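You operate a simulated robot arm through the tools that you are given. There is no shell and no other tool.

You are at the controls of a simulated robot arm. One attempt, no reset.

Task
Get the yellow-bodied lamp shining steady and the blue-bodied lamp flashing.

The check looks at the end state, three seconds after you hand in, the way a careful person would. Anything else that was tipped, shoved, dropped, spilled or broken makes it a failure.

Robot
A 6-joint arm with a two-finger gripper, fixed in place. Base frame: the origin is at the foot of the arm, x ahead of it, y to its left, z up. Lengths are in m, angles in rad, forces in N, time in s.
Its first joint turns from -2.897 to 2.897 rad. Payload 2.45 kg.
Tool frame: the origin (TCP) lies between the finger pads and is the grasp point; the fingertips stand 0.02 m ahead of it; z points along the fingers, y is the line along which they close. The gripper opens to 0.14 m. The gripper's body begins 0.168 m behind the TCP.
Orientation is told as [roll, pitch, yaw] about the base's x, y, z axes, in that order, counted from this pose: with the fingers straight down and closing along the base's y, the tool's x points along the base's -x, its y along +y and its z along -z.

Tools
- The arm moves only by the tool servo_tool. Its argument "moves" is text: rows parted by semicolons, each of 6 numbers parted by spaces: the shift along the base's x, y, z in units of 30 mm (1.0 is 30 mm), then the turn, a rotation vector about the base's x, y, z in units of 8 degrees (1.0 is 8 degrees). In form: tx ty tz ax ay az; .... A call has 1 to 20 rows; each row shifts and turns the commanded pose from where the row before left it. "gripper" is the finger opening in m, from 0 to 0.14, set as the call begins (left out, the last holds). A call with a number of a shift or a turn outside -1 to 1 is refused whole. A row lasts 0.2 s, in which the tool goes at most 0.05 m and 0.15 rad; a call with a longer step from one row to the next is refused whole, and so is a gripper value outside its range. A pose out of reach is approached as far as the arm can. The call stops where the force on the tool passes 40 N (or 10 N more than at its start, if that is more) or the arm is blocked; 0.2 s more then pass. Each finger travels about 0.045 m/s and halts on what it meets, pressing with about 22 N; the grip force reading is that of the motor and also rises with nothing between the fingers. The clock runs only during rows and for 0.2 s after the last one: add rows that do not move to give the fingers time. It gives the time, the measured TCP pose, the force on the tool (base axes), the opening and the grip force at its end, in the units of the frame above (readings bear some noise), with the torque about the TCP (base axes, N m) and any sound that the robot's microphone picked up.
- Cameras (640 x 400 px; columns grow to the right, rows downward): "scene" is fixed at [0.3988, 0.4997, 1.6961]; the picture's right is [0.42, -0.91, 0.00], its down [-0.84, -0.39, -0.38] and it looks along [0.34, 0.16, -0.93] (base axes); focal length 331 px, centre (320, 200). "wrist" rides on the gripper at [0.078, 0.011, -0.209] in the tool frame; the picture's right is [-0.14, 0.99, 0.00], its down [-0.92, -0.13, -0.37] and it looks along [-0.36, -0.05, 0.93] (tool axes); focal length 280 px, centre (320, 200). There is no depth. A picture from a camera that has moved, and an enlarged one, comes with that camera's place and axes in the base frame and with its lens.
- get_image(camera): a new picture of that camera. It takes no simulated time.
- zoom(camera, box): a new picture of the part [left, top, right, bottom] of that camera's present view, enlarged. It takes no simulated time.
- hand_in(): hands the job in; it is judged then, once.

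Places have to be worked out from the pictures, the camera data and where the tool is seen. Open the gripper and draw the arm clear of the work before you hand the job in, unless the task says otherwise.

The tools are called after "Emit:" as a command line: name --argument value ..., lists and objects as JSON in quotes. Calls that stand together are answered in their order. servo_tool: Moves the arm, as the interface text tells. Its arguments: {"type":"object","properties":{"moves":{"type":"string"},"gripper":{"type":"number"}},"required":["moves"]} The other tools are called the same way: get_image (camera) takes a picture; zoom (camera, box) takes an enlarged picture of a part of a camera's view; hand_in () hands the job in.

At the start:

```text
clock: 0.0
tcp_pos: [0.4771, 0.3824, 1.286]
ee_rot: [0.001, -0.001, 0.0]
contact_force: [0.5, -0.2, -0.3]
torque: [0.0, -0.02, -0.01]
width: 0.1403
finger_force: 0.1
```

scene: 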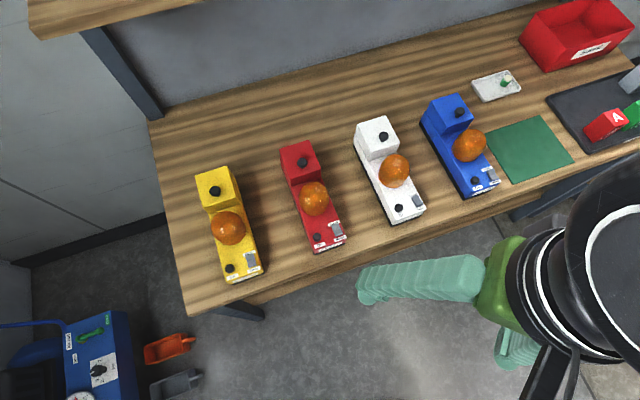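
wrist: 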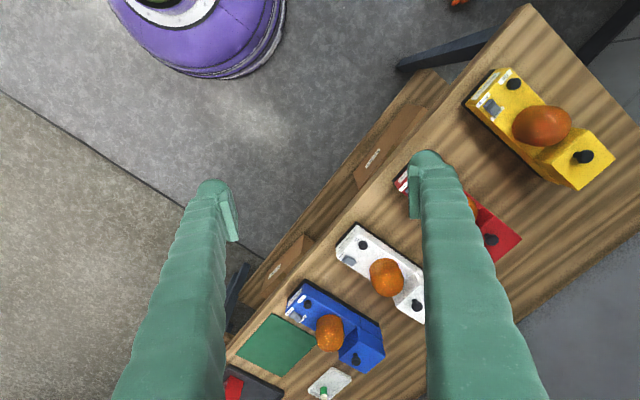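

I see four lamps on the bench (yellow, red, white, blue), each with knobs and a switch. I'll take enlarged views to read their controls.

Emit:
zoom --camera "scene" --box '[180, 150, 280, 290]'

Emit:
zoom --camera "scene" --box '[410, 85, 510, 205]'

Emit:
zoom --camera "scene" --box '[270, 110, 430, 260]'

Emit:
zoom --camera "scene" --box '[460, 0, 640, 190]'

Emit:
zoom --camera "wrist" --box '[440, 50, 630, 200]'

Emit:
zoom --camera "wrist" --box '[260, 200, 430, 390]'

```text
2.86 times, centred on (230, 220) of scene
camera zoom: at [0.3988, 0.4997, 1.6961], right [0.42, -0.91, 0.0], down [-0.84, -0.39, -0.38], along [0.34, 0.16, -0.93], focal length 944 px, centre (577, 143)
```

zoom: 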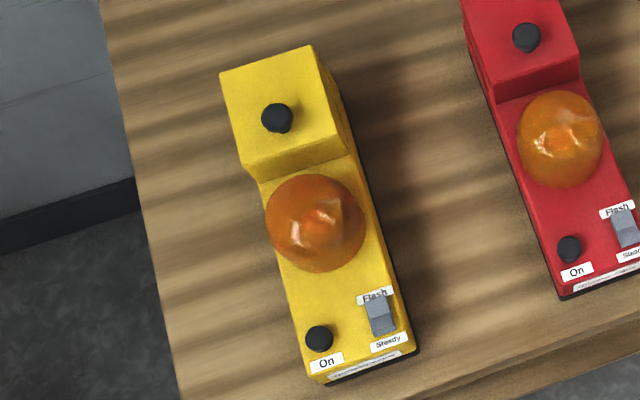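

```text
3.33 times, centred on (460, 145) of scene
camera zoom: at [0.3988, 0.4997, 1.6961], right [0.42, -0.91, 0.0], down [-0.84, -0.39, -0.38], along [0.34, 0.16, -0.93], focal length 1102 px, centre (-147, 383)
```

zoom: 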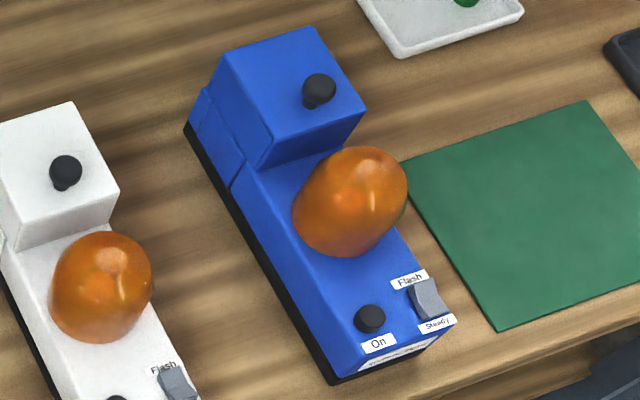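

```text
2.67 times, centred on (350, 185) of scene
camera zoom: at [0.3988, 0.4997, 1.6961], right [0.42, -0.91, 0.0], down [-0.84, -0.39, -0.38], along [0.34, 0.16, -0.93], focal length 882 px, centre (240, 240)
```

zoom: 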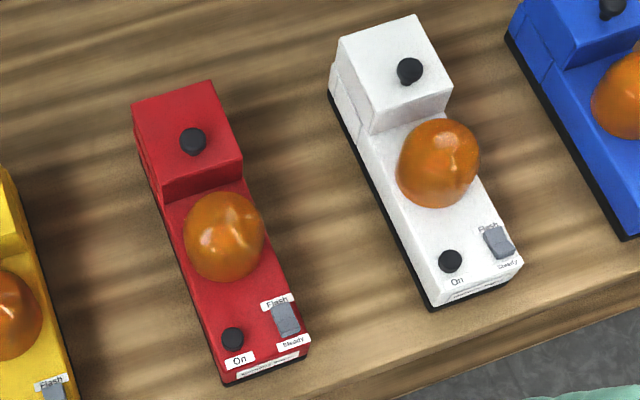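

```text
2.11 times, centred on (550, 95) of scene
camera zoom: at [0.3988, 0.4997, 1.6961], right [0.42, -0.91, 0.0], down [-0.84, -0.39, -0.38], along [0.34, 0.16, -0.93], focal length 696 px, centre (-164, 421)
```

zoom: 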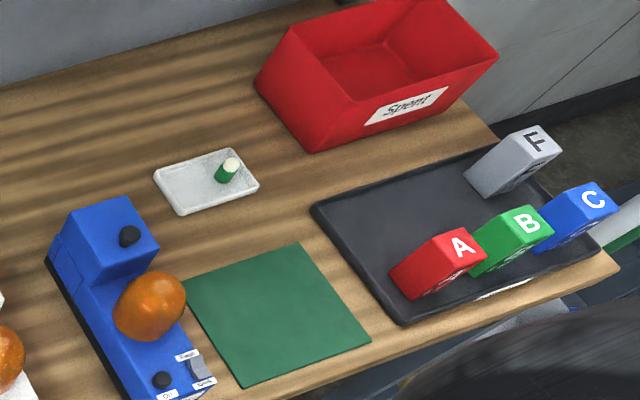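

```text
2.67 times, centred on (535, 125) of wrist
camera zoom: at [0.397, 0.3947, 1.4956], right [0.14, 0.99, 0.0], down [0.92, -0.13, 0.37], along [0.37, -0.05, -0.93], focal length 748 px, centre (-253, 400)
```

zoom: 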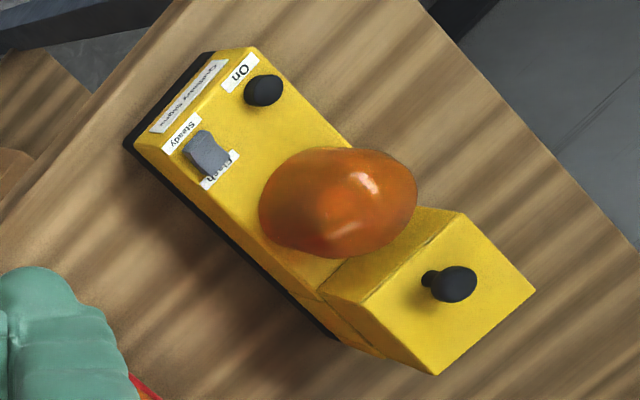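

```text
2.11 times, centred on (345, 295) of wrist
camera zoom: at [0.397, 0.3947, 1.4956], right [0.14, 0.99, 0.0], down [0.92, -0.13, 0.37], along [0.37, -0.05, -0.93], focal length 590 px, centre (267, 0)
```

zoom: 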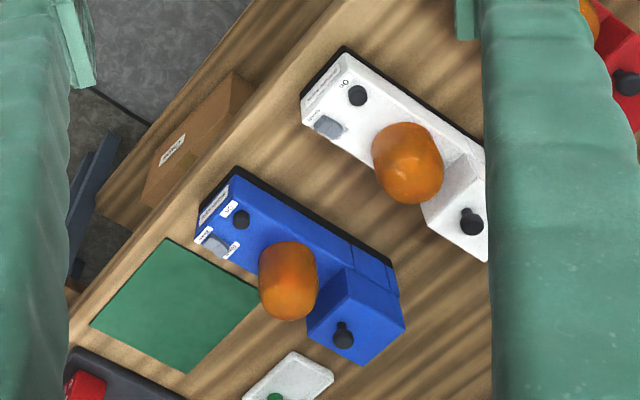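

Triangulating from both cameras puts the yellow On button near (0.44, 0.74, 0.945) and the blue one near (0.88, 0.30, 0.955), with the lamp axes about 46° from x. I'll turn the tool to line up with the lamps and move toward yellow, staying high, for a closer look.

Emit:
servo_tool --moves "-0.4 1 -0.2 0 0 0.72; -0.4 1 -0.2 0 0 0.72; -0.4 1 -0.2 0 0 0.72; -0.4 1 -0.2 0 0 0.72; -0.4 1 -0.2 0 0 0.72; -0.4 1 -0.2 0 0 0.72; -0.4 1 -0.2 0 0 0.72; -0.4 1 -0.2 0 0 0.72; 0 0.8 -0.2 0 0 0; 0 0 0 0 0 0" --gripper 0.0

Emit:
get_image --camera "wrist"

Emit:
get_image --camera "scene"

```text
clock: 2.2
tcp_pos: [0.3787, 0.6481, 1.2313]
ee_rot: [0.0, -0.001, 0.805]
contact_force: [-0.3, -0.5, 0.1]
torque: [-0.01, 0.03, -0.02]
width: 0.0
finger_force: 22.2
```

```text
taken
camera wrist: at [0.3153, 0.5991, 1.4415], right [-0.62, 0.79, 0.0], down [0.73, 0.57, 0.37], along [0.29, 0.23, -0.93], focal length 280 px, centre (320, 200)
```

wrist: 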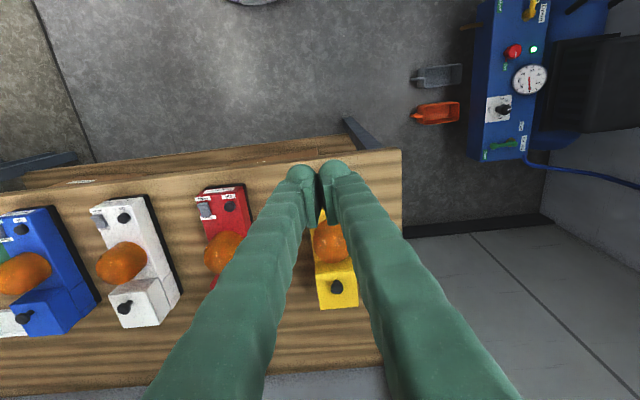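

```text
taken
```

scene: 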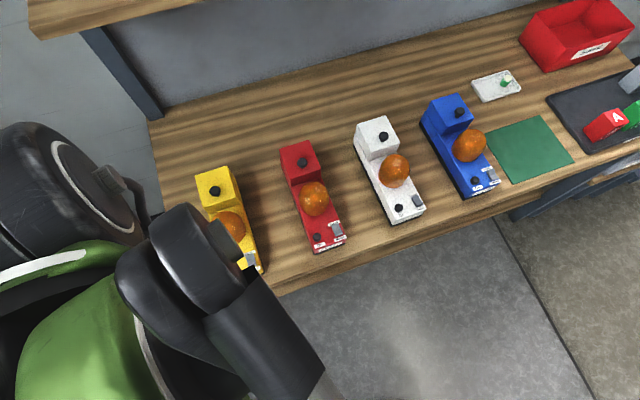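

Nothing has changed on the lamps. I'll move above the yellow On button and check the alignment there before pressing.

Emit:
servo_tool --moves "0.4 0.65 -0.8 0 0 0; 0.4 0.65 -0.8 0 0 0; 0.4 0.65 -0.8 0 0 0; 0.4 0.65 -0.8 0 0 0; 0.4 0.6 -0.8 0 0 0; 0 0 0 0 0 0"

Emit:
get_image --camera "wrist"

Emit:
zoom --camera "wrist" --box '[200, 100, 400, 225]'

Emit:
zoom --camera "scene" --box '[180, 150, 280, 290]'

```text
clock: 3.6
tcp_pos: [0.4408, 0.7445, 1.1117]
ee_rot: [0.0, -0.003, 0.806]
contact_force: [0.7, 0.3, 0.8]
torque: [0.02, 0.03, 0.0]
width: 0.0
finger_force: 21.7
```

```text
taken
camera wrist: at [0.3781, 0.6954, 1.3209], right [-0.62, 0.79, 0.0], down [0.73, 0.57, 0.37], along [0.29, 0.23, -0.93], focal length 280 px, centre (320, 200)
```

wrist: 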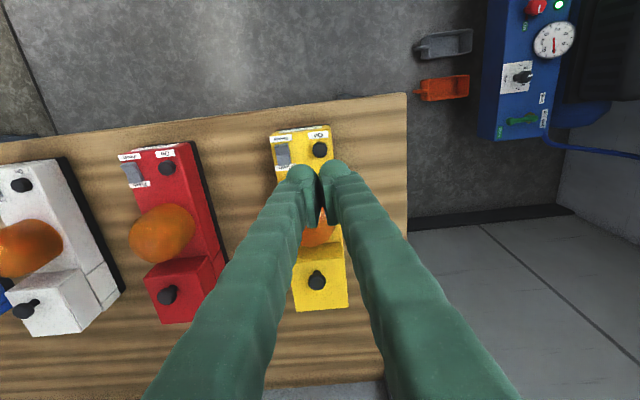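

```text
3.20 times, centred on (300, 162) of wrist
camera zoom: at [0.3781, 0.6954, 1.3209], right [-0.62, 0.79, 0.0], down [0.73, 0.57, 0.37], along [0.29, 0.23, -0.93], focal length 897 px, centre (384, 320)
```

zoom: 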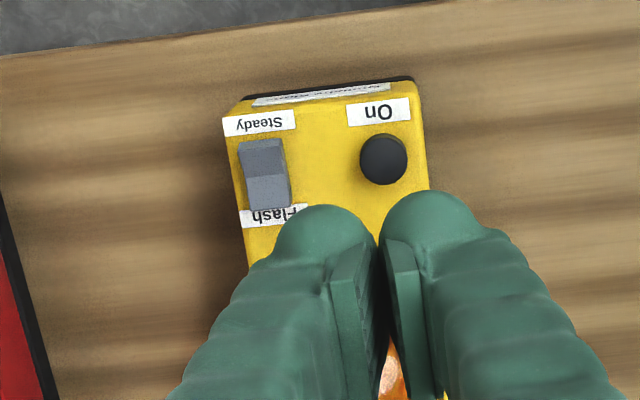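

```text
2.86 times, centred on (230, 220) of scene
camera zoom: at [0.3988, 0.4997, 1.6961], right [0.42, -0.91, 0.0], down [-0.84, -0.39, -0.38], along [0.34, 0.16, -0.93], focal length 944 px, centre (577, 143)
```

zoom: 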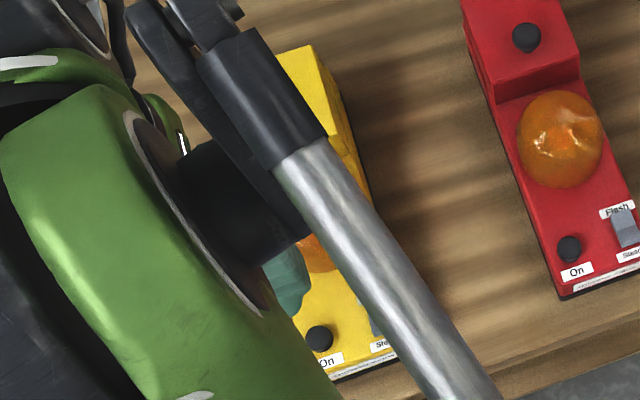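

The wrist view agrees: the yellow On button is at about (0.4385, 0.744), right under the closed fingers, and the rocker is about 51 mm away. I'll go down in small steps until I feel the button.

Emit:
servo_tool --moves "-0.05 0 -0.8 0 0 0; 0 0 -0.8 0 0 0; 0 0 -0.8 0 0 0; 0 0 -0.8 0 0 0; 0 0 -0.7 0 0 0; 0 0 -0.2 0 0 0; 0 0 0 0 0 0"

Emit:
zoom --camera "wrist" --box '[200, 60, 440, 260]'

```text
clock: 5.2
tcp_pos: [0.4405, 0.7443, 0.9884]
ee_rot: [0.0, -0.002, 0.804]
contact_force: [-0.1, 0.4, 0.0]
torque: [0.03, -0.03, 0.01]
width: 0.0
finger_force: 22.1
```

```text
2.00 times, centred on (320, 160) of wrist
camera zoom: at [0.376, 0.6953, 1.1988], right [-0.62, 0.79, 0.0], down [0.73, 0.57, 0.37], along [0.29, 0.23, -0.93], focal length 561 px, centre (320, 280)
```

zoom: 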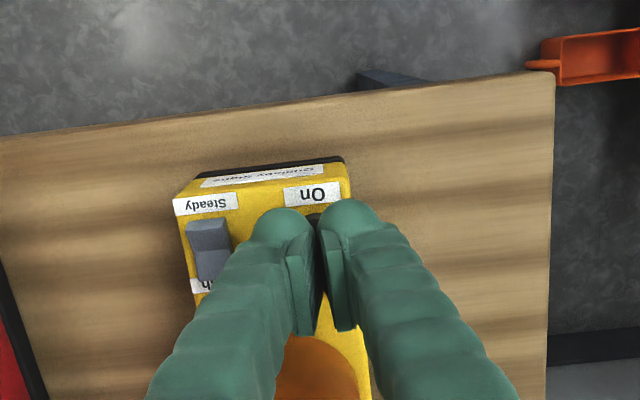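

The fingertips are over the button with no contact yet. I'll continue down in 2–3 mm steps.

Emit:
servo_tool --moves "0 0 -0.1 0 0 0; 0 0 -0.1 0 0 0; 0 0 -0.1 0 0 0; 0 0 -0.1 0 0 0; 0 0 -0.1 0 0 0; 0 0 -0.1 0 0 0"

```text
clock: 6.6
tcp_pos: [0.4397, 0.7418, 0.9714]
ee_rot: [-0.001, -0.002, 0.804]
contact_force: [-0.1, -0.9, 2.3]
torque: [-0.05, 0.01, -0.05]
width: 0.0001
finger_force: 22.4
```

Contact is just starting (2 N). I'll press a little further.

Emit:
servo_tool --moves "0 0 -0.08 0 0 0; 0 0 -0.08 0 0 0; 0 0 -0.08 0 0 0; 0 0 -0.08 0 0 0"

Emit:
get_image --camera "wrist"

```text
clock: 7.6
tcp_pos: [0.4376, 0.7434, 0.9638]
ee_rot: [0.001, -0.002, 0.806]
contact_force: [5.3, 10.7, 31.4]
torque: [0.04, -0.2, 0.06]
width: 0.0058
finger_force: 21.8
heard: click
```

```text
taken
camera wrist: at [0.3752, 0.6947, 1.1724], right [-0.62, 0.79, 0.0], down [0.73, 0.57, 0.37], along [0.29, 0.23, -0.93], focal length 280 px, centre (320, 200)
```

wrist: 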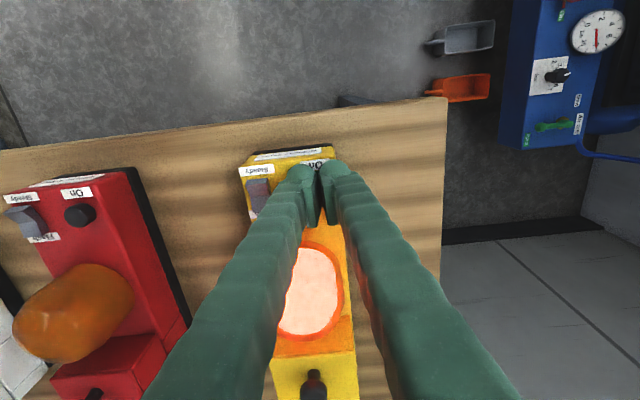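

Click heard and the yellow dome is lit. I'll lift off straight up and watch whether it stays lit or blinks.

Emit:
servo_tool --moves "0 0 0.3 0 0 0; 0 0 0.6 0 0 0; 0 0 0.8 0 0 0"

Emit:
zoom --camera "wrist" --box '[200, 60, 440, 260]'

Emit:
servo_tool --moves "0 0 0.6 0 0 0"

Emit:
zoom --camera "wrist" --box '[200, 60, 440, 260]'

Emit:
servo_tool --moves "0 0 0.6 0 0 0"

Emit:
zoom --camera "wrist" --box '[200, 60, 440, 260]'

Emit:
servo_tool --moves "0 0 0.6 0 0 0; 0 0 0 0 0 0"

Emit:
zoom --camera "wrist" --box '[200, 60, 440, 260]'

```text
clock: 8.4
tcp_pos: [0.4394, 0.7434, 1.0133]
ee_rot: [0.0, -0.002, 0.804]
contact_force: [-0.5, -0.6, -0.2]
torque: [-0.02, -0.01, -0.01]
width: 0.0
finger_force: 22.0
```

```text
2.00 times, centred on (320, 160) of wrist
camera zoom: at [0.3754, 0.6951, 1.2227], right [-0.62, 0.79, 0.0], down [0.73, 0.57, 0.37], along [0.29, 0.23, -0.93], focal length 561 px, centre (320, 280)
```

zoom: 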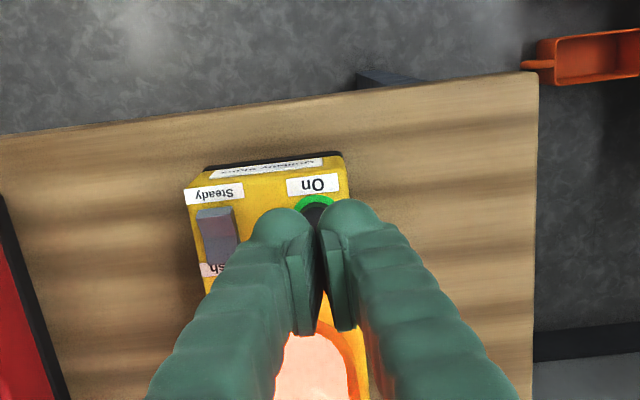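

```text
clock: 8.8
tcp_pos: [0.4389, 0.7442, 1.031]
ee_rot: [0.0, -0.003, 0.805]
contact_force: [0.0, -0.1, -0.5]
torque: [0.03, 0.0, -0.01]
width: 0.0001
finger_force: 21.9
```

```text
2.00 times, centred on (320, 160) of wrist
camera zoom: at [0.3754, 0.6955, 1.2399], right [-0.62, 0.79, 0.0], down [0.73, 0.57, 0.37], along [0.29, 0.23, -0.93], focal length 561 px, centre (320, 280)
```

zoom: 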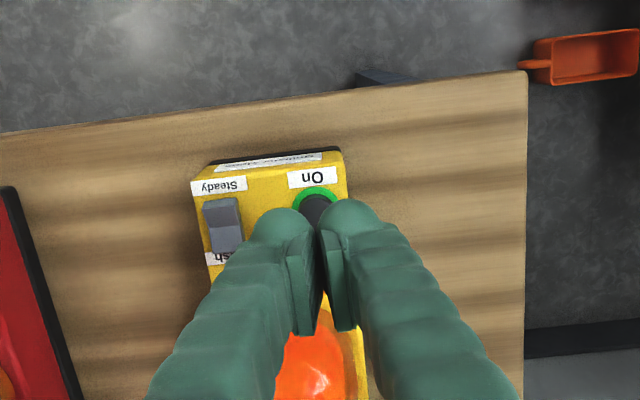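

```text
clock: 9.2
tcp_pos: [0.4395, 0.7447, 1.0491]
ee_rot: [0.001, -0.001, 0.804]
contact_force: [0.2, 0.6, 0.4]
torque: [-0.03, 0.04, -0.04]
width: 0.0003
finger_force: 22.1
```

```text
2.00 times, centred on (320, 160) of wrist
camera zoom: at [0.3753, 0.6956, 1.2582], right [-0.62, 0.79, 0.0], down [0.73, 0.57, 0.37], along [0.29, 0.23, -0.93], focal length 561 px, centre (320, 280)
```

zoom: 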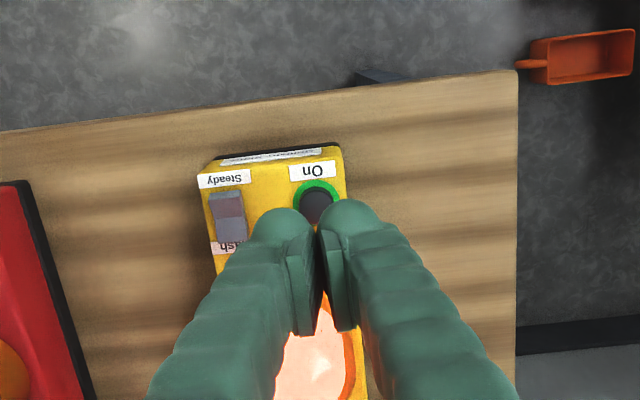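

```text
clock: 9.8
tcp_pos: [0.4394, 0.7443, 1.0674]
ee_rot: [-0.001, -0.003, 0.805]
contact_force: [0.2, 0.0, -0.5]
torque: [-0.01, 0.0, 0.01]
width: 0.0
finger_force: 22.1
```

```text
2.00 times, centred on (320, 160) of wrist
camera zoom: at [0.3749, 0.6957, 1.2762], right [-0.62, 0.79, 0.0], down [0.73, 0.57, 0.37], along [0.29, 0.23, -0.93], focal length 561 px, centre (320, 280)
```

zoom: 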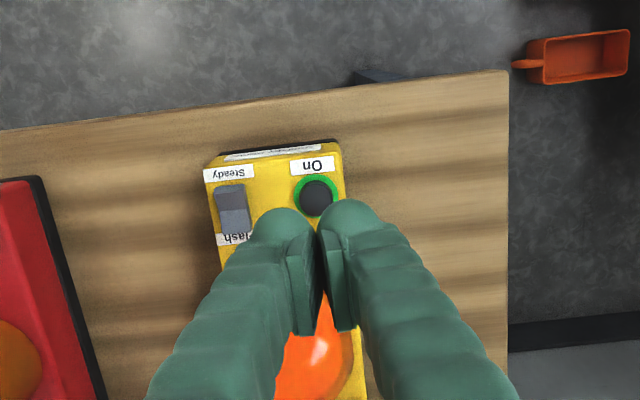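

Yellow is flashing (lit, unlit, lit, unlit) with a green ring around On, so its rocker is on Flash. I'll press the Steady end, with the rocker centre at about (0.473, 0.707), by moving the fingertips to (0.459, 0.6925).

Emit:
servo_tool --moves "0.33 -0.86 0 0 0 0; 0.33 -0.87 0 0 0 0; 0 0 -0.9 0 0 0; 0 0 -0.8 0 0 0; 0 0 -0.6 0 0 0; 0 0 0 0 0 0"

Emit:
zoom --camera "wrist" --box '[200, 60, 440, 260]'

Emit:
zoom --camera "scene" --box '[180, 150, 300, 300]'

```text
clock: 11.2
tcp_pos: [0.4594, 0.6931, 0.9967]
ee_rot: [0.001, -0.002, 0.805]
contact_force: [0.1, -0.1, -0.5]
torque: [-0.02, -0.01, 0.01]
width: 0.0003
finger_force: 21.7
```

```text
2.00 times, centred on (320, 160) of wrist
camera zoom: at [0.3956, 0.6436, 1.206], right [-0.62, 0.79, 0.0], down [0.73, 0.57, 0.37], along [0.29, 0.23, -0.93], focal length 561 px, centre (320, 280)
```

zoom: 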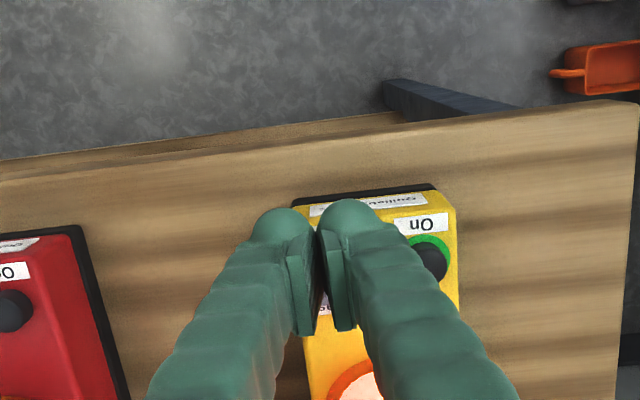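

```text
2.67 times, centred on (240, 225) of scene
camera zoom: at [0.3988, 0.4997, 1.6961], right [0.42, -0.91, 0.0], down [-0.84, -0.39, -0.38], along [0.34, 0.16, -0.93], focal length 882 px, centre (533, 133)
```

zoom: 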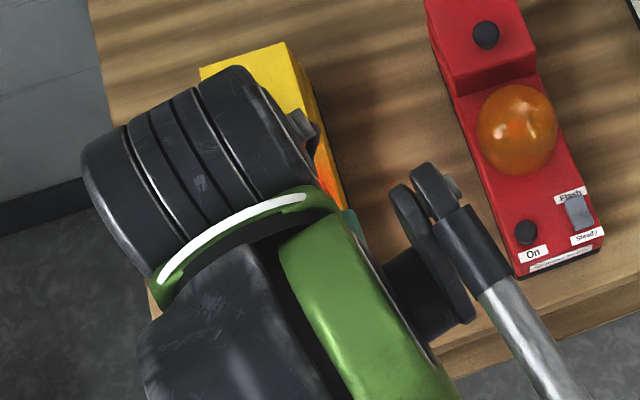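

The fingers sit over the Steady end and clear of the On button. I'll go down slowly until I get contact or hear a click.

Emit:
servo_tool --moves "0 0 -0.1 0 0 0; 0 0 -0.1 0 0 0; 0 0 -0.1 0 0 0; 0 0 -0.1 0 0 0; 0 0 -0.1 0 0 0; 0 0 -0.1 0 0 0; 0 0 -0.1 0 0 0"

```text
clock: 12.8
tcp_pos: [0.4593, 0.6912, 0.9769]
ee_rot: [0.0, -0.001, 0.805]
contact_force: [0.3, 0.1, 0.6]
torque: [0.0, -0.03, 0.0]
width: 0.0
finger_force: 22.2
```

No contact down to a TCP height of 0.977. I'll keep going.

Emit:
servo_tool --moves "0 0 -0.08 0 0 0; 0 0 -0.08 0 0 0; 0 0 -0.08 0 0 0; 0 0 -0.08 0 0 0; 0 0 -0.08 0 0 0"

Emit:
zoom --camera "wrist" --box '[200, 60, 440, 260]'

```text
clock: 14.0
tcp_pos: [0.4597, 0.6896, 0.9644]
ee_rot: [-0.002, -0.003, 0.804]
contact_force: [-2.4, -5.5, 18.2]
torque: [0.23, -0.2, -0.01]
width: 0.0169
finger_force: 21.9
```

```text
2.00 times, centred on (320, 160) of wrist
camera zoom: at [0.395, 0.6419, 1.1742], right [-0.62, 0.79, 0.0], down [0.73, 0.57, 0.37], along [0.29, 0.23, -0.93], focal length 561 px, centre (320, 280)
```

zoom: 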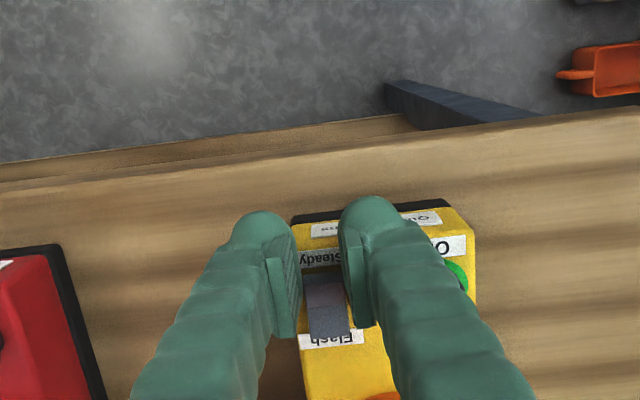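

The rocker's raised end wedged in between the closed fingertips and opened them to 17 mm. I'll lift off and shift about 8 mm toward On so that one solid fingertip lands on it.

Emit:
servo_tool --moves "0 0 0.3 0 0 0; 0 0 0.5 0 0 0; -0.18 0.24 0 0 0 0; 0 0 0 0 0 0; 0 0 0 0 0 0"

Emit:
get_image --camera "wrist"

Emit:
zoom --camera "wrist" --box '[200, 60, 440, 260]'

```text
clock: 15.2
tcp_pos: [0.453, 0.6984, 0.9874]
ee_rot: [-0.001, -0.002, 0.806]
contact_force: [-2.8, -2.8, -3.6]
torque: [-0.13, 0.09, -0.07]
width: 0.0172
finger_force: 22.4
```

```text
taken
camera wrist: at [0.3902, 0.6496, 1.1972], right [-0.62, 0.79, 0.0], down [0.73, 0.57, 0.37], along [0.29, 0.23, -0.93], focal length 280 px, centre (320, 200)
```

wrist: 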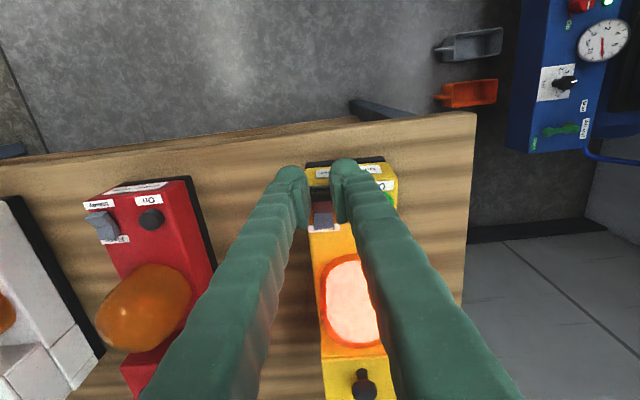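

```text
2.00 times, centred on (320, 160) of wrist
camera zoom: at [0.3902, 0.6496, 1.1972], right [-0.62, 0.79, 0.0], down [0.73, 0.57, 0.37], along [0.29, 0.23, -0.93], focal length 561 px, centre (320, 280)
```

zoom: 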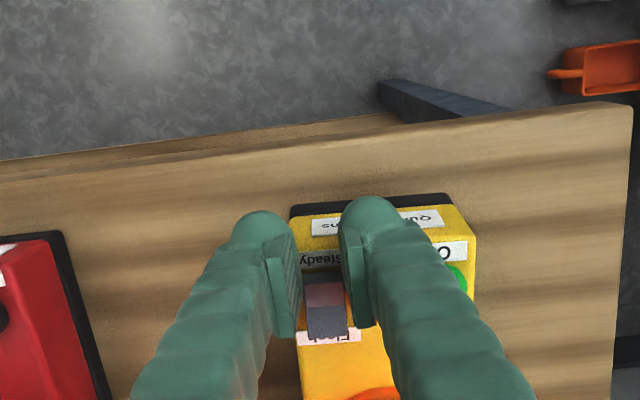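

The fingers are still clamping the rocker at 17 mm, so the lift raised the lamp's near end a little. I'll undo exactly the same motion, set it back down, and only then open the fingers.

Emit:
servo_tool --moves "0.18 -0.24 0 0 0 0; 0 0 -0.25 0 0 0; 0 0 -0.25 0 0 0; 0 0 -0.2 0 0 0; 0 0 0 0 0 0"

Emit:
zoom --camera "wrist" --box '[200, 60, 440, 260]'

Emit:
get_image --camera "scene"

```text
clock: 16.4
tcp_pos: [0.4593, 0.6915, 0.9674]
ee_rot: [0.002, -0.003, 0.805]
contact_force: [-1.2, -2.7, -4.3]
torque: [-0.14, 0.09, 0.04]
width: 0.0168
finger_force: 22.6
```

```text
2.00 times, centred on (320, 160) of wrist
camera zoom: at [0.3963, 0.643, 1.176], right [-0.62, 0.79, 0.0], down [0.73, 0.57, 0.37], along [0.29, 0.23, -0.93], focal length 561 px, centre (320, 280)
```

zoom: 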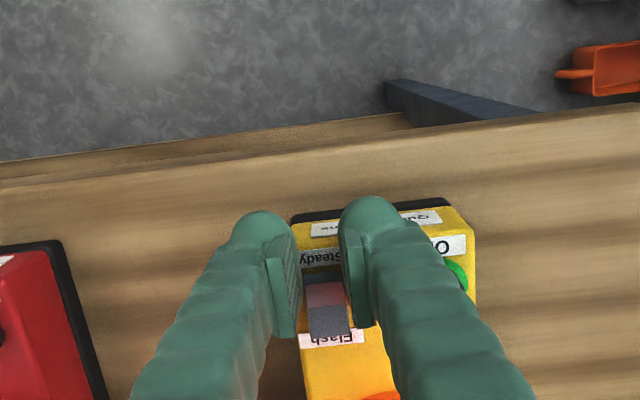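

```text
taken
```

scene: 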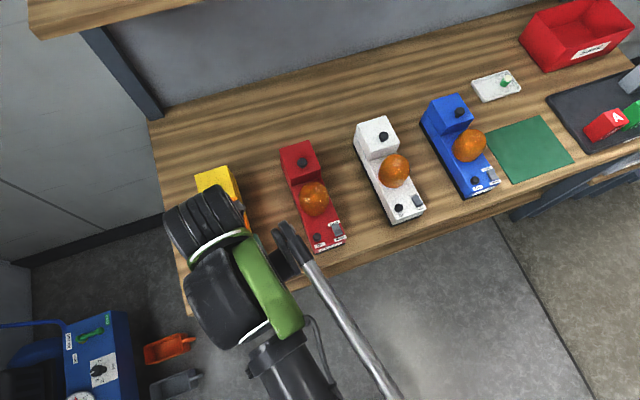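

The force is still about −4 N, so the lamp's near end is a few mm off the bench. I'll lower it until the load is gone.

Emit:
servo_tool --moves "0 0 -0.05 0 0 0; 0 0 -0.05 0 0 0; 0 0 0 0 0 0"

```text
clock: 17.2
tcp_pos: [0.4596, 0.6921, 0.9643]
ee_rot: [0.0, 0.0, 0.805]
contact_force: [2.5, 1.9, 16.8]
torque: [0.3, -0.32, 0.01]
width: 0.0169
finger_force: 22.3
```

The lamp is back on the bench: +17 N at the same height as before. I'll open the fingers slightly to release the rocker without moving the arm, then lift.

Emit:
servo_tool --moves "0 0 0.05 0 0 0; 0 0 0 0 0 0; 0 0 0 0 0 0" --gripper 0.032

Emit:
servo_tool --moves "0 0 0.3 0 0 0; 0 0 0.5 0 0 0; 0 0 1 0 0 0; 0 0 1 0 0 0; 0 0 0 0 0 0"

Emit:
get_image --camera "wrist"

Emit:
zoom --camera "wrist" --box '[200, 60, 440, 260]'

```text
clock: 18.0
tcp_pos: [0.4586, 0.6916, 0.9668]
ee_rot: [-0.001, -0.003, 0.803]
contact_force: [0.2, 0.5, 0.1]
torque: [-0.02, 0.01, 0.0]
width: 0.032
finger_force: 0.1
```

```text
clock: 19.2
tcp_pos: [0.4604, 0.6915, 1.052]
ee_rot: [0.0, -0.002, 0.806]
contact_force: [0.1, 0.2, 0.8]
torque: [-0.01, 0.01, 0.0]
width: 0.0323
finger_force: 0.0
```

```text
taken
camera wrist: at [0.3968, 0.6429, 1.2601], right [-0.62, 0.79, 0.0], down [0.73, 0.57, 0.37], along [0.29, 0.23, -0.93], focal length 280 px, centre (320, 200)
```

wrist: 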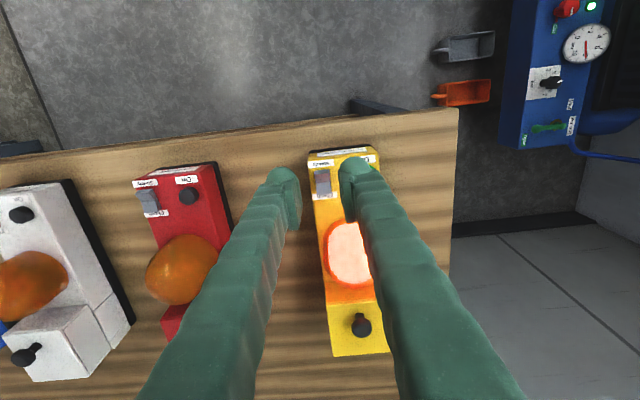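

```text
2.00 times, centred on (320, 160) of wrist
camera zoom: at [0.3968, 0.6429, 1.2601], right [-0.62, 0.79, 0.0], down [0.73, 0.57, 0.37], along [0.29, 0.23, -0.93], focal length 561 px, centre (320, 280)
```

zoom: 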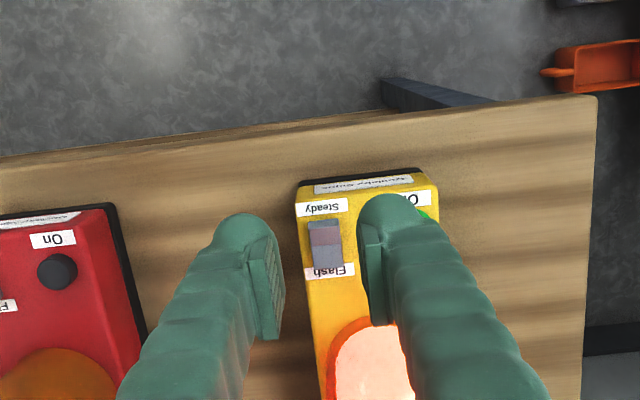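

The lamp is flat on the bench, still flashing, and the rocker is unmoved at (0.473, 0.707). I'll close the fingers up here, then shift so the left fingertip alone covers the Steady end, and go down.

Emit:
servo_tool --moves "-0.14 0.36 0 0 0 0; 0 0 0 0 0 0; 0 0 -0.8 0 0 0; 0 0 -0.8 0 0 0; 0 0 -0.4 0 0 0; 0 0 0 0 0 0" --gripper 0.0

Emit:
zoom --camera "wrist" --box '[200, 60, 440, 260]'

```text
clock: 20.6
tcp_pos: [0.4552, 0.7041, 0.9903]
ee_rot: [0.0, -0.002, 0.805]
contact_force: [0.2, -0.6, -0.2]
torque: [0.03, 0.0, -0.01]
width: 0.0001
finger_force: 21.9
```

```text
2.00 times, centred on (320, 160) of wrist
camera zoom: at [0.3919, 0.6548, 1.2], right [-0.62, 0.79, 0.0], down [0.73, 0.57, 0.37], along [0.29, 0.23, -0.93], focal length 561 px, centre (320, 280)
```

zoom: 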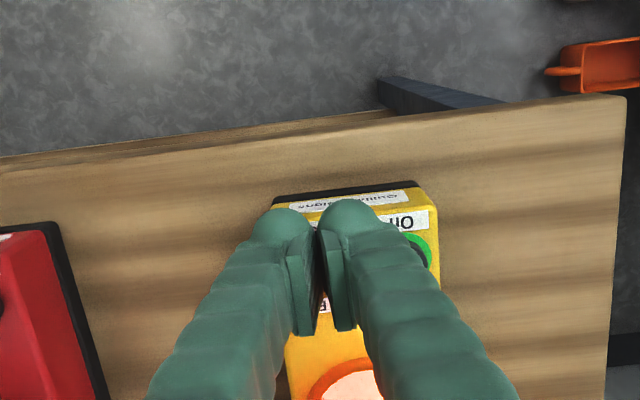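

The left finger is lined up with the rocker and the right one is clear of On. I'll go down in small steps.

Emit:
servo_tool --moves "0 0 -0.1 0 0 0; 0 0 -0.1 0 0 0; 0 0 -0.1 0 0 0; 0 0 -0.1 0 0 0; 0 0 -0.1 0 0 0; 0 0 -0.1 0 0 0; 0 0 -0.06 0 0 0"

```text
clock: 22.2
tcp_pos: [0.4562, 0.7021, 0.9707]
ee_rot: [0.0, -0.002, 0.803]
contact_force: [-0.2, -0.2, -0.9]
torque: [-0.01, -0.01, -0.01]
width: 0.0001
finger_force: 21.9
```

No contact yet at 0.971. I'll continue in about 2 mm steps.

Emit:
servo_tool --moves "0 0 -0.06 0 0 0; 0 0 -0.06 0 0 0; 0 0 -0.06 0 0 0; 0 0 -0.06 0 0 0"

Emit:
zoom --camera "wrist" --box '[200, 60, 440, 260]'

```text
clock: 22.8
tcp_pos: [0.4546, 0.7018, 0.9702]
ee_rot: [0.0, -0.003, 0.804]
contact_force: [-1.2, 2.1, 17.3]
torque: [-0.05, -0.13, -0.01]
width: 0.0
finger_force: 21.8
stopped in row 3: the force on the tool passed its limit at 45 N (the readings are from after the stop); the commanded pose is now the measured one
```

```text
2.00 times, centred on (320, 160) of wrist
camera zoom: at [0.3912, 0.6534, 1.1785], right [-0.62, 0.79, 0.0], down [0.73, 0.57, 0.37], along [0.29, 0.23, -0.93], focal length 561 px, centre (320, 280)
```

zoom: 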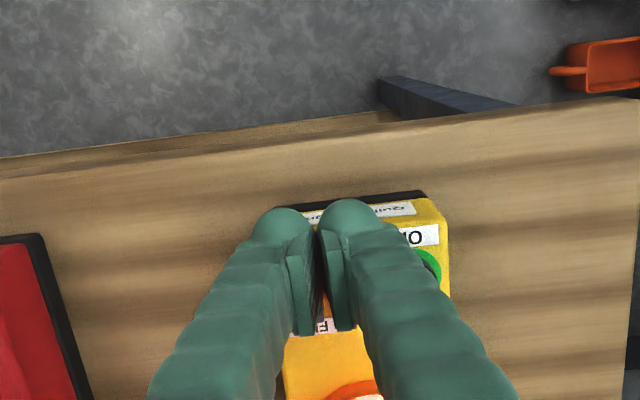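

It hit 45 N with no click, so the fingers probably also sat on the rocker's pivot or middle. I'll lift off, open wide and look closely at the rocker's shape.

Emit:
servo_tool --moves "0 0 0.4 0 0 0; 0 0 0.8 0 0 0; 0 0 1 0 0 0; 0.3 0.2 0.5 0 0 0; 0 0 0 0 0 0; 0 0 0 0 0 0; 0 0 0 0 0 0; 0 0 0 0 0 0" --gripper 0.1

Emit:
get_image --camera "wrist"

Emit:
zoom --camera "wrist" --box '[290, 120, 390, 200]'

Emit:
zoom --camera "scene" --box '[230, 240, 280, 290]'

Emit:
zoom --camera "scene" --box '[465, 155, 515, 205]'

Emit:
zoom --camera "scene" --box '[305, 210, 355, 260]'

```text
clock: 24.6
tcp_pos: [0.4627, 0.7089, 1.0498]
ee_rot: [0.002, -0.002, 0.805]
contact_force: [0.8, 0.2, 0.5]
torque: [-0.01, -0.04, -0.01]
width: 0.1
finger_force: 0.0
```

```text
taken
camera wrist: at [0.3995, 0.6597, 1.2575], right [-0.62, 0.79, 0.0], down [0.73, 0.57, 0.37], along [0.29, 0.23, -0.93], focal length 280 px, centre (320, 200)
```

wrist: 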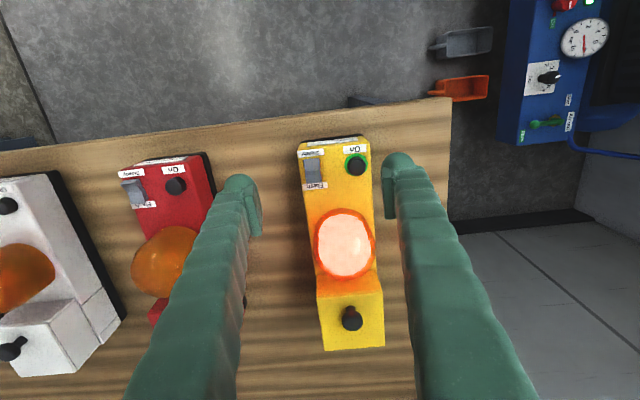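

```text
5.00 times, centred on (340, 160) of wrist
camera zoom: at [0.3995, 0.6597, 1.2575], right [-0.62, 0.79, 0.0], down [0.73, 0.57, 0.37], along [0.29, 0.23, -0.93], focal length 1402 px, centre (220, 400)
```

zoom: 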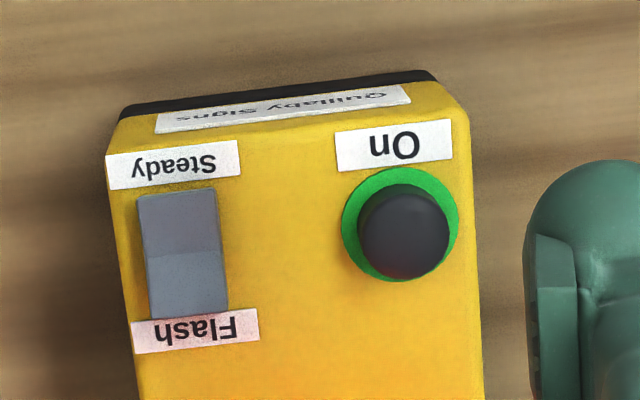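

```text
8.00 times, centred on (255, 265) of scene
camera zoom: at [0.3988, 0.4997, 1.6961], right [0.42, -0.91, 0.0], down [-0.84, -0.39, -0.38], along [0.34, 0.16, -0.93], focal length 2644 px, centre (840, -320)
```

zoom: 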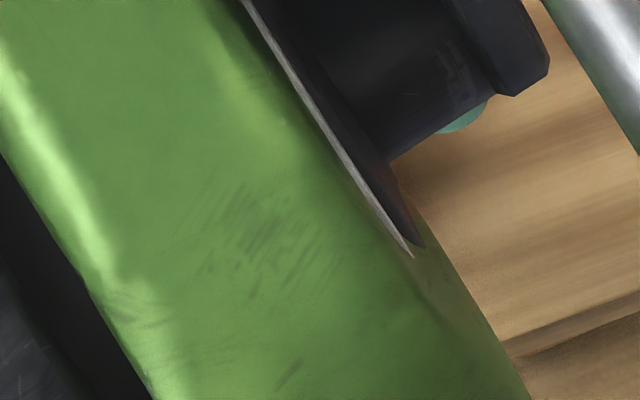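

```text
8.00 times, centred on (490, 180) of scene
camera zoom: at [0.3988, 0.4997, 1.6961], right [0.42, -0.91, 0.0], down [-0.84, -0.39, -0.38], along [0.34, 0.16, -0.93], focal length 2644 px, centre (-1040, 360)
```

zoom: 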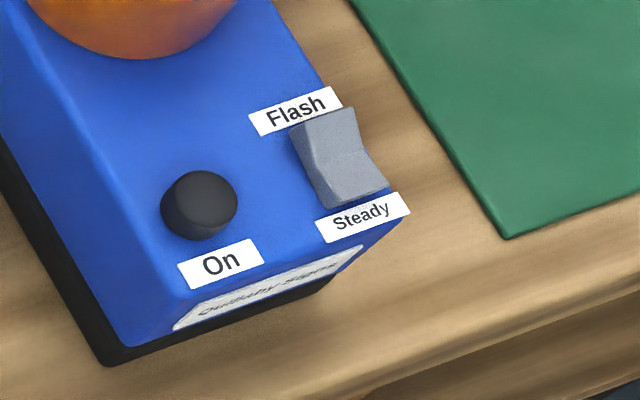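

```text
8.00 times, centred on (330, 235) of scene
camera zoom: at [0.3988, 0.4997, 1.6961], right [0.42, -0.91, 0.0], down [-0.84, -0.39, -0.38], along [0.34, 0.16, -0.93], focal length 2644 px, centre (240, -80)
```

zoom: 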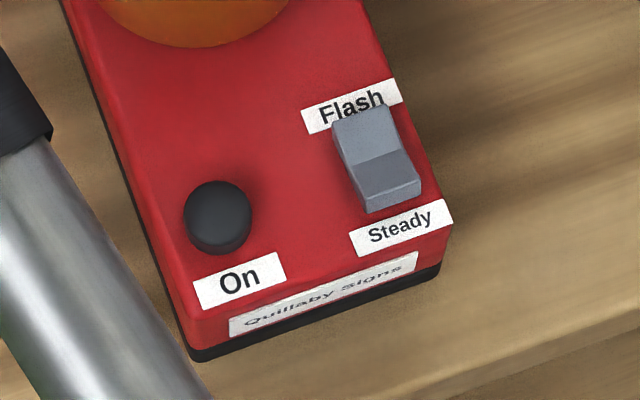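

The rockers are concave, so I need to know which end is down. I'll zoom on the rockers from this angle and also check that yellow is still flashing.

Emit:
zoom --camera "wrist" --box '[110, 150, 210, 220]'

Emit:
servo_tool --moves "0 0 0 0 0 0"

Emit:
zoom --camera "wrist" --box '[290, 120, 390, 270]'

Emit:
servo_tool --moves "0 0 0 0 0 0"

Emit:
zoom --camera "wrist" --box '[290, 120, 390, 270]'

Emit:
servo_tool --moves "0 0 0 0 0 0"

Emit:
zoom --camera "wrist" --box '[290, 120, 390, 270]'

```text
5.71 times, centred on (160, 185) of wrist
camera zoom: at [0.3995, 0.6597, 1.2575], right [-0.62, 0.79, 0.0], down [0.73, 0.57, 0.37], along [0.29, 0.23, -0.93], focal length 1602 px, centre (1234, 286)
```

zoom: 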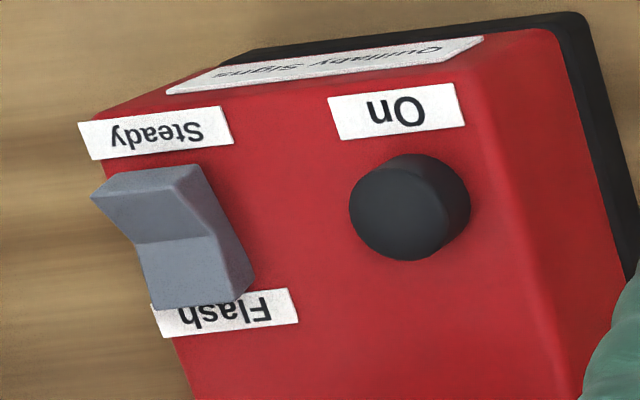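

```text
clock: 25.0
tcp_pos: [0.4627, 0.7082, 1.0492]
ee_rot: [0.002, 0.0, 0.805]
contact_force: [0.0, -0.4, -0.1]
torque: [0.01, -0.01, 0.05]
width: 0.1002
finger_force: 0.1
```

```text
2.67 times, centred on (340, 195) of wrist
camera zoom: at [0.3995, 0.6597, 1.2575], right [-0.62, 0.79, 0.0], down [0.73, 0.57, 0.37], along [0.29, 0.23, -0.93], focal length 748 px, centre (267, 213)
```

zoom: 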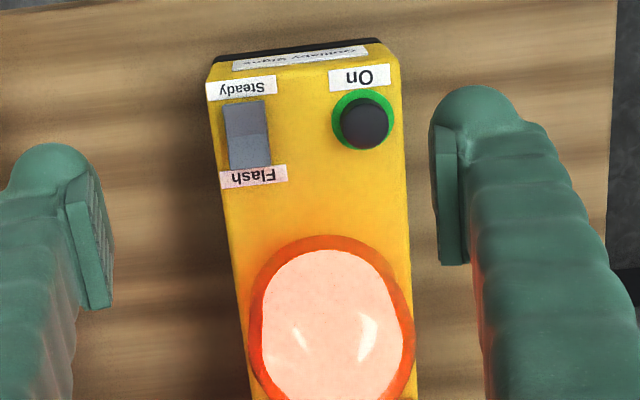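

```text
clock: 25.4
tcp_pos: [0.4632, 0.708, 1.0488]
ee_rot: [0.003, -0.001, 0.803]
contact_force: [-0.4, 0.4, -0.1]
torque: [0.03, -0.04, 0.0]
width: 0.1001
finger_force: 0.0
```

```text
2.67 times, centred on (340, 195) of wrist
camera zoom: at [0.3995, 0.6597, 1.2575], right [-0.62, 0.79, 0.0], down [0.73, 0.57, 0.37], along [0.29, 0.23, -0.93], focal length 748 px, centre (267, 213)
```

zoom: 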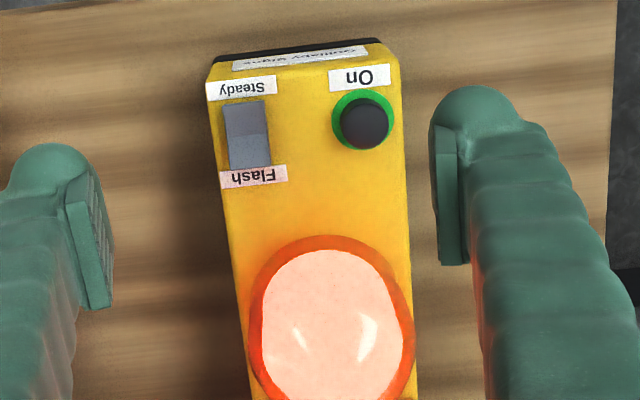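

```text
clock: 25.8
tcp_pos: [0.4632, 0.7077, 1.0487]
ee_rot: [0.003, 0.0, 0.805]
contact_force: [0.0, 0.4, -0.4]
torque: [-0.03, 0.02, 0.01]
width: 0.1001
finger_force: 0.1
```

```text
2.67 times, centred on (340, 195) of wrist
camera zoom: at [0.3995, 0.6597, 1.2575], right [-0.62, 0.79, 0.0], down [0.73, 0.57, 0.37], along [0.29, 0.23, -0.93], focal length 748 px, centre (267, 213)
```

zoom: 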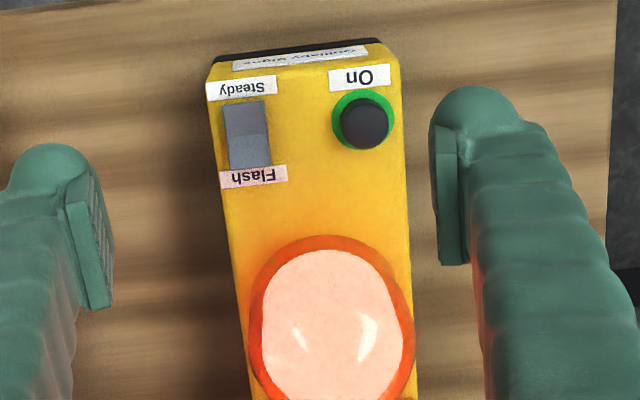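

Yellow has now been lit in four consecutive samples, so the press seems to have switched it to steady. I'll confirm with more samples at other intervals.

Emit:
servo_tool --moves "0 0 0 0 0 0; 0 0 0 0 0 0"

Emit:
zoom --camera "wrist" --box '[290, 120, 390, 270]'

Emit:
servo_tool --moves "0 0 0 0 0 0; 0 0 0 0 0 0"

Emit:
zoom --camera "wrist" --box '[290, 120, 390, 270]'

Emit:
servo_tool --moves "0 0 0 0 0 0; 0 0 0 0 0 0; 0 0 0 0 0 0"

Emit:
get_image --camera "wrist"

```text
clock: 26.4
tcp_pos: [0.4633, 0.7086, 1.0488]
ee_rot: [0.001, -0.003, 0.805]
contact_force: [-0.9, 0.1, 0.4]
torque: [0.01, 0.02, -0.02]
width: 0.0999
finger_force: 0.0
```

```text
2.67 times, centred on (340, 195) of wrist
camera zoom: at [0.3995, 0.6597, 1.2575], right [-0.62, 0.79, 0.0], down [0.73, 0.57, 0.37], along [0.29, 0.23, -0.93], focal length 748 px, centre (267, 213)
```

zoom: 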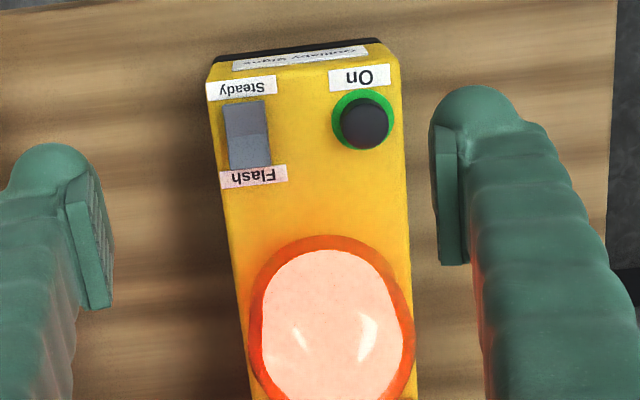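

```text
clock: 27.0
tcp_pos: [0.4627, 0.7083, 1.0487]
ee_rot: [0.002, -0.001, 0.805]
contact_force: [-0.3, 0.5, -0.6]
torque: [0.01, 0.01, -0.03]
width: 0.0999
finger_force: 0.0
```

```text
2.67 times, centred on (340, 195) of wrist
camera zoom: at [0.3995, 0.6597, 1.2575], right [-0.62, 0.79, 0.0], down [0.73, 0.57, 0.37], along [0.29, 0.23, -0.93], focal length 748 px, centre (267, 213)
```

zoom: 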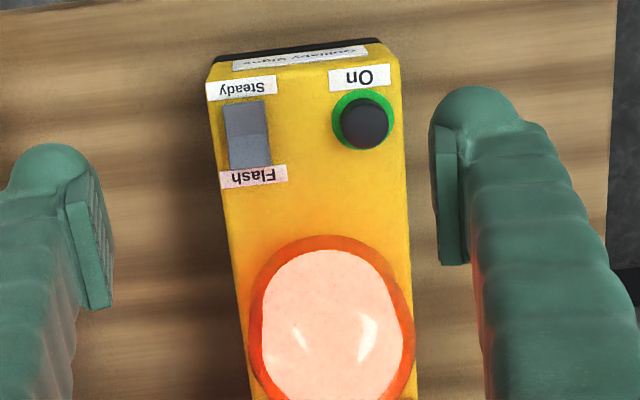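

```text
clock: 27.8
tcp_pos: [0.4628, 0.7087, 1.048]
ee_rot: [0.002, -0.003, 0.804]
contact_force: [0.2, -0.4, 0.1]
torque: [0.01, 0.02, 0.02]
width: 0.1
finger_force: 0.1
```

```text
taken
camera wrist: at [0.3995, 0.6597, 1.2575], right [-0.62, 0.79, 0.0], down [0.73, 0.57, 0.37], along [0.29, 0.23, -0.93], focal length 280 px, centre (320, 200)
```

wrist: 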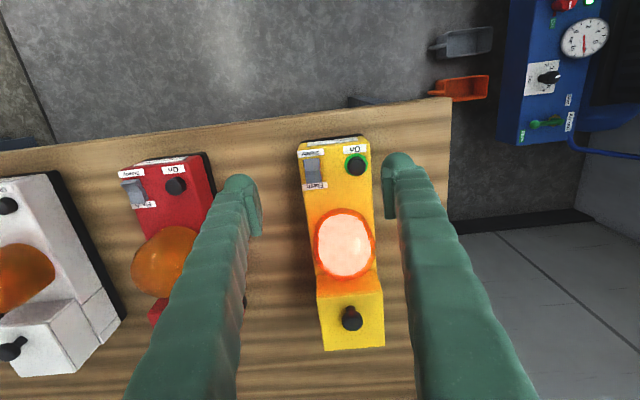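

Yellow is steady (lit in all seven samples). Next I'll rise, close the gripper and carry the tool over to the blue lamp at a safe height.

Emit:
servo_tool --moves "0 0 1 0 0 0; 0 0 1 0 0 0; 0 0 1 0 0 0; 0 0 1 0 0 0; 0.98 -0.97 0.2 0 0 0; 0.98 -0.97 0 0 0 0; 0.98 -0.97 0 0 0 0; 0.98 -0.97 0 0 0 0; 0.98 -0.97 0 0 0 0; 0.98 -0.97 0 0 0 0; 0.98 -0.97 0 0 0 0; 0.98 -0.97 0 0 0 0; 0.98 -0.97 0 0 0 0; 0.98 -0.97 0 0 0 0; 0.98 -0.97 0 0 0 0; 0.98 -0.97 0 0 0 0; 0 0 0 0 0 0; 0 0 0 0 0 0" --gripper 0.0

Emit:
get_image --camera "wrist"

Emit:
get_image --camera "scene"

```text
clock: 31.6
tcp_pos: [0.816, 0.3597, 1.1754]
ee_rot: [0.0, 0.0, 0.803]
contact_force: [-0.5, 0.1, -0.3]
torque: [-0.02, -0.04, 0.0]
width: 0.0
finger_force: 21.7
```

```text
taken
camera wrist: at [0.7524, 0.3108, 1.3834], right [-0.62, 0.79, 0.0], down [0.73, 0.57, 0.37], along [0.29, 0.23, -0.93], focal length 280 px, centre (320, 200)
```

wrist: 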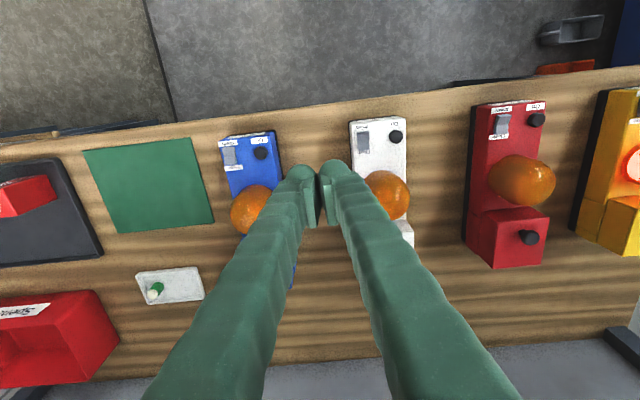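

```text
taken
```

scene: 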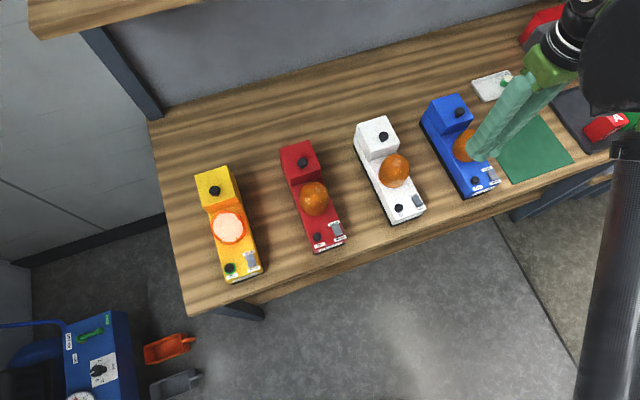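

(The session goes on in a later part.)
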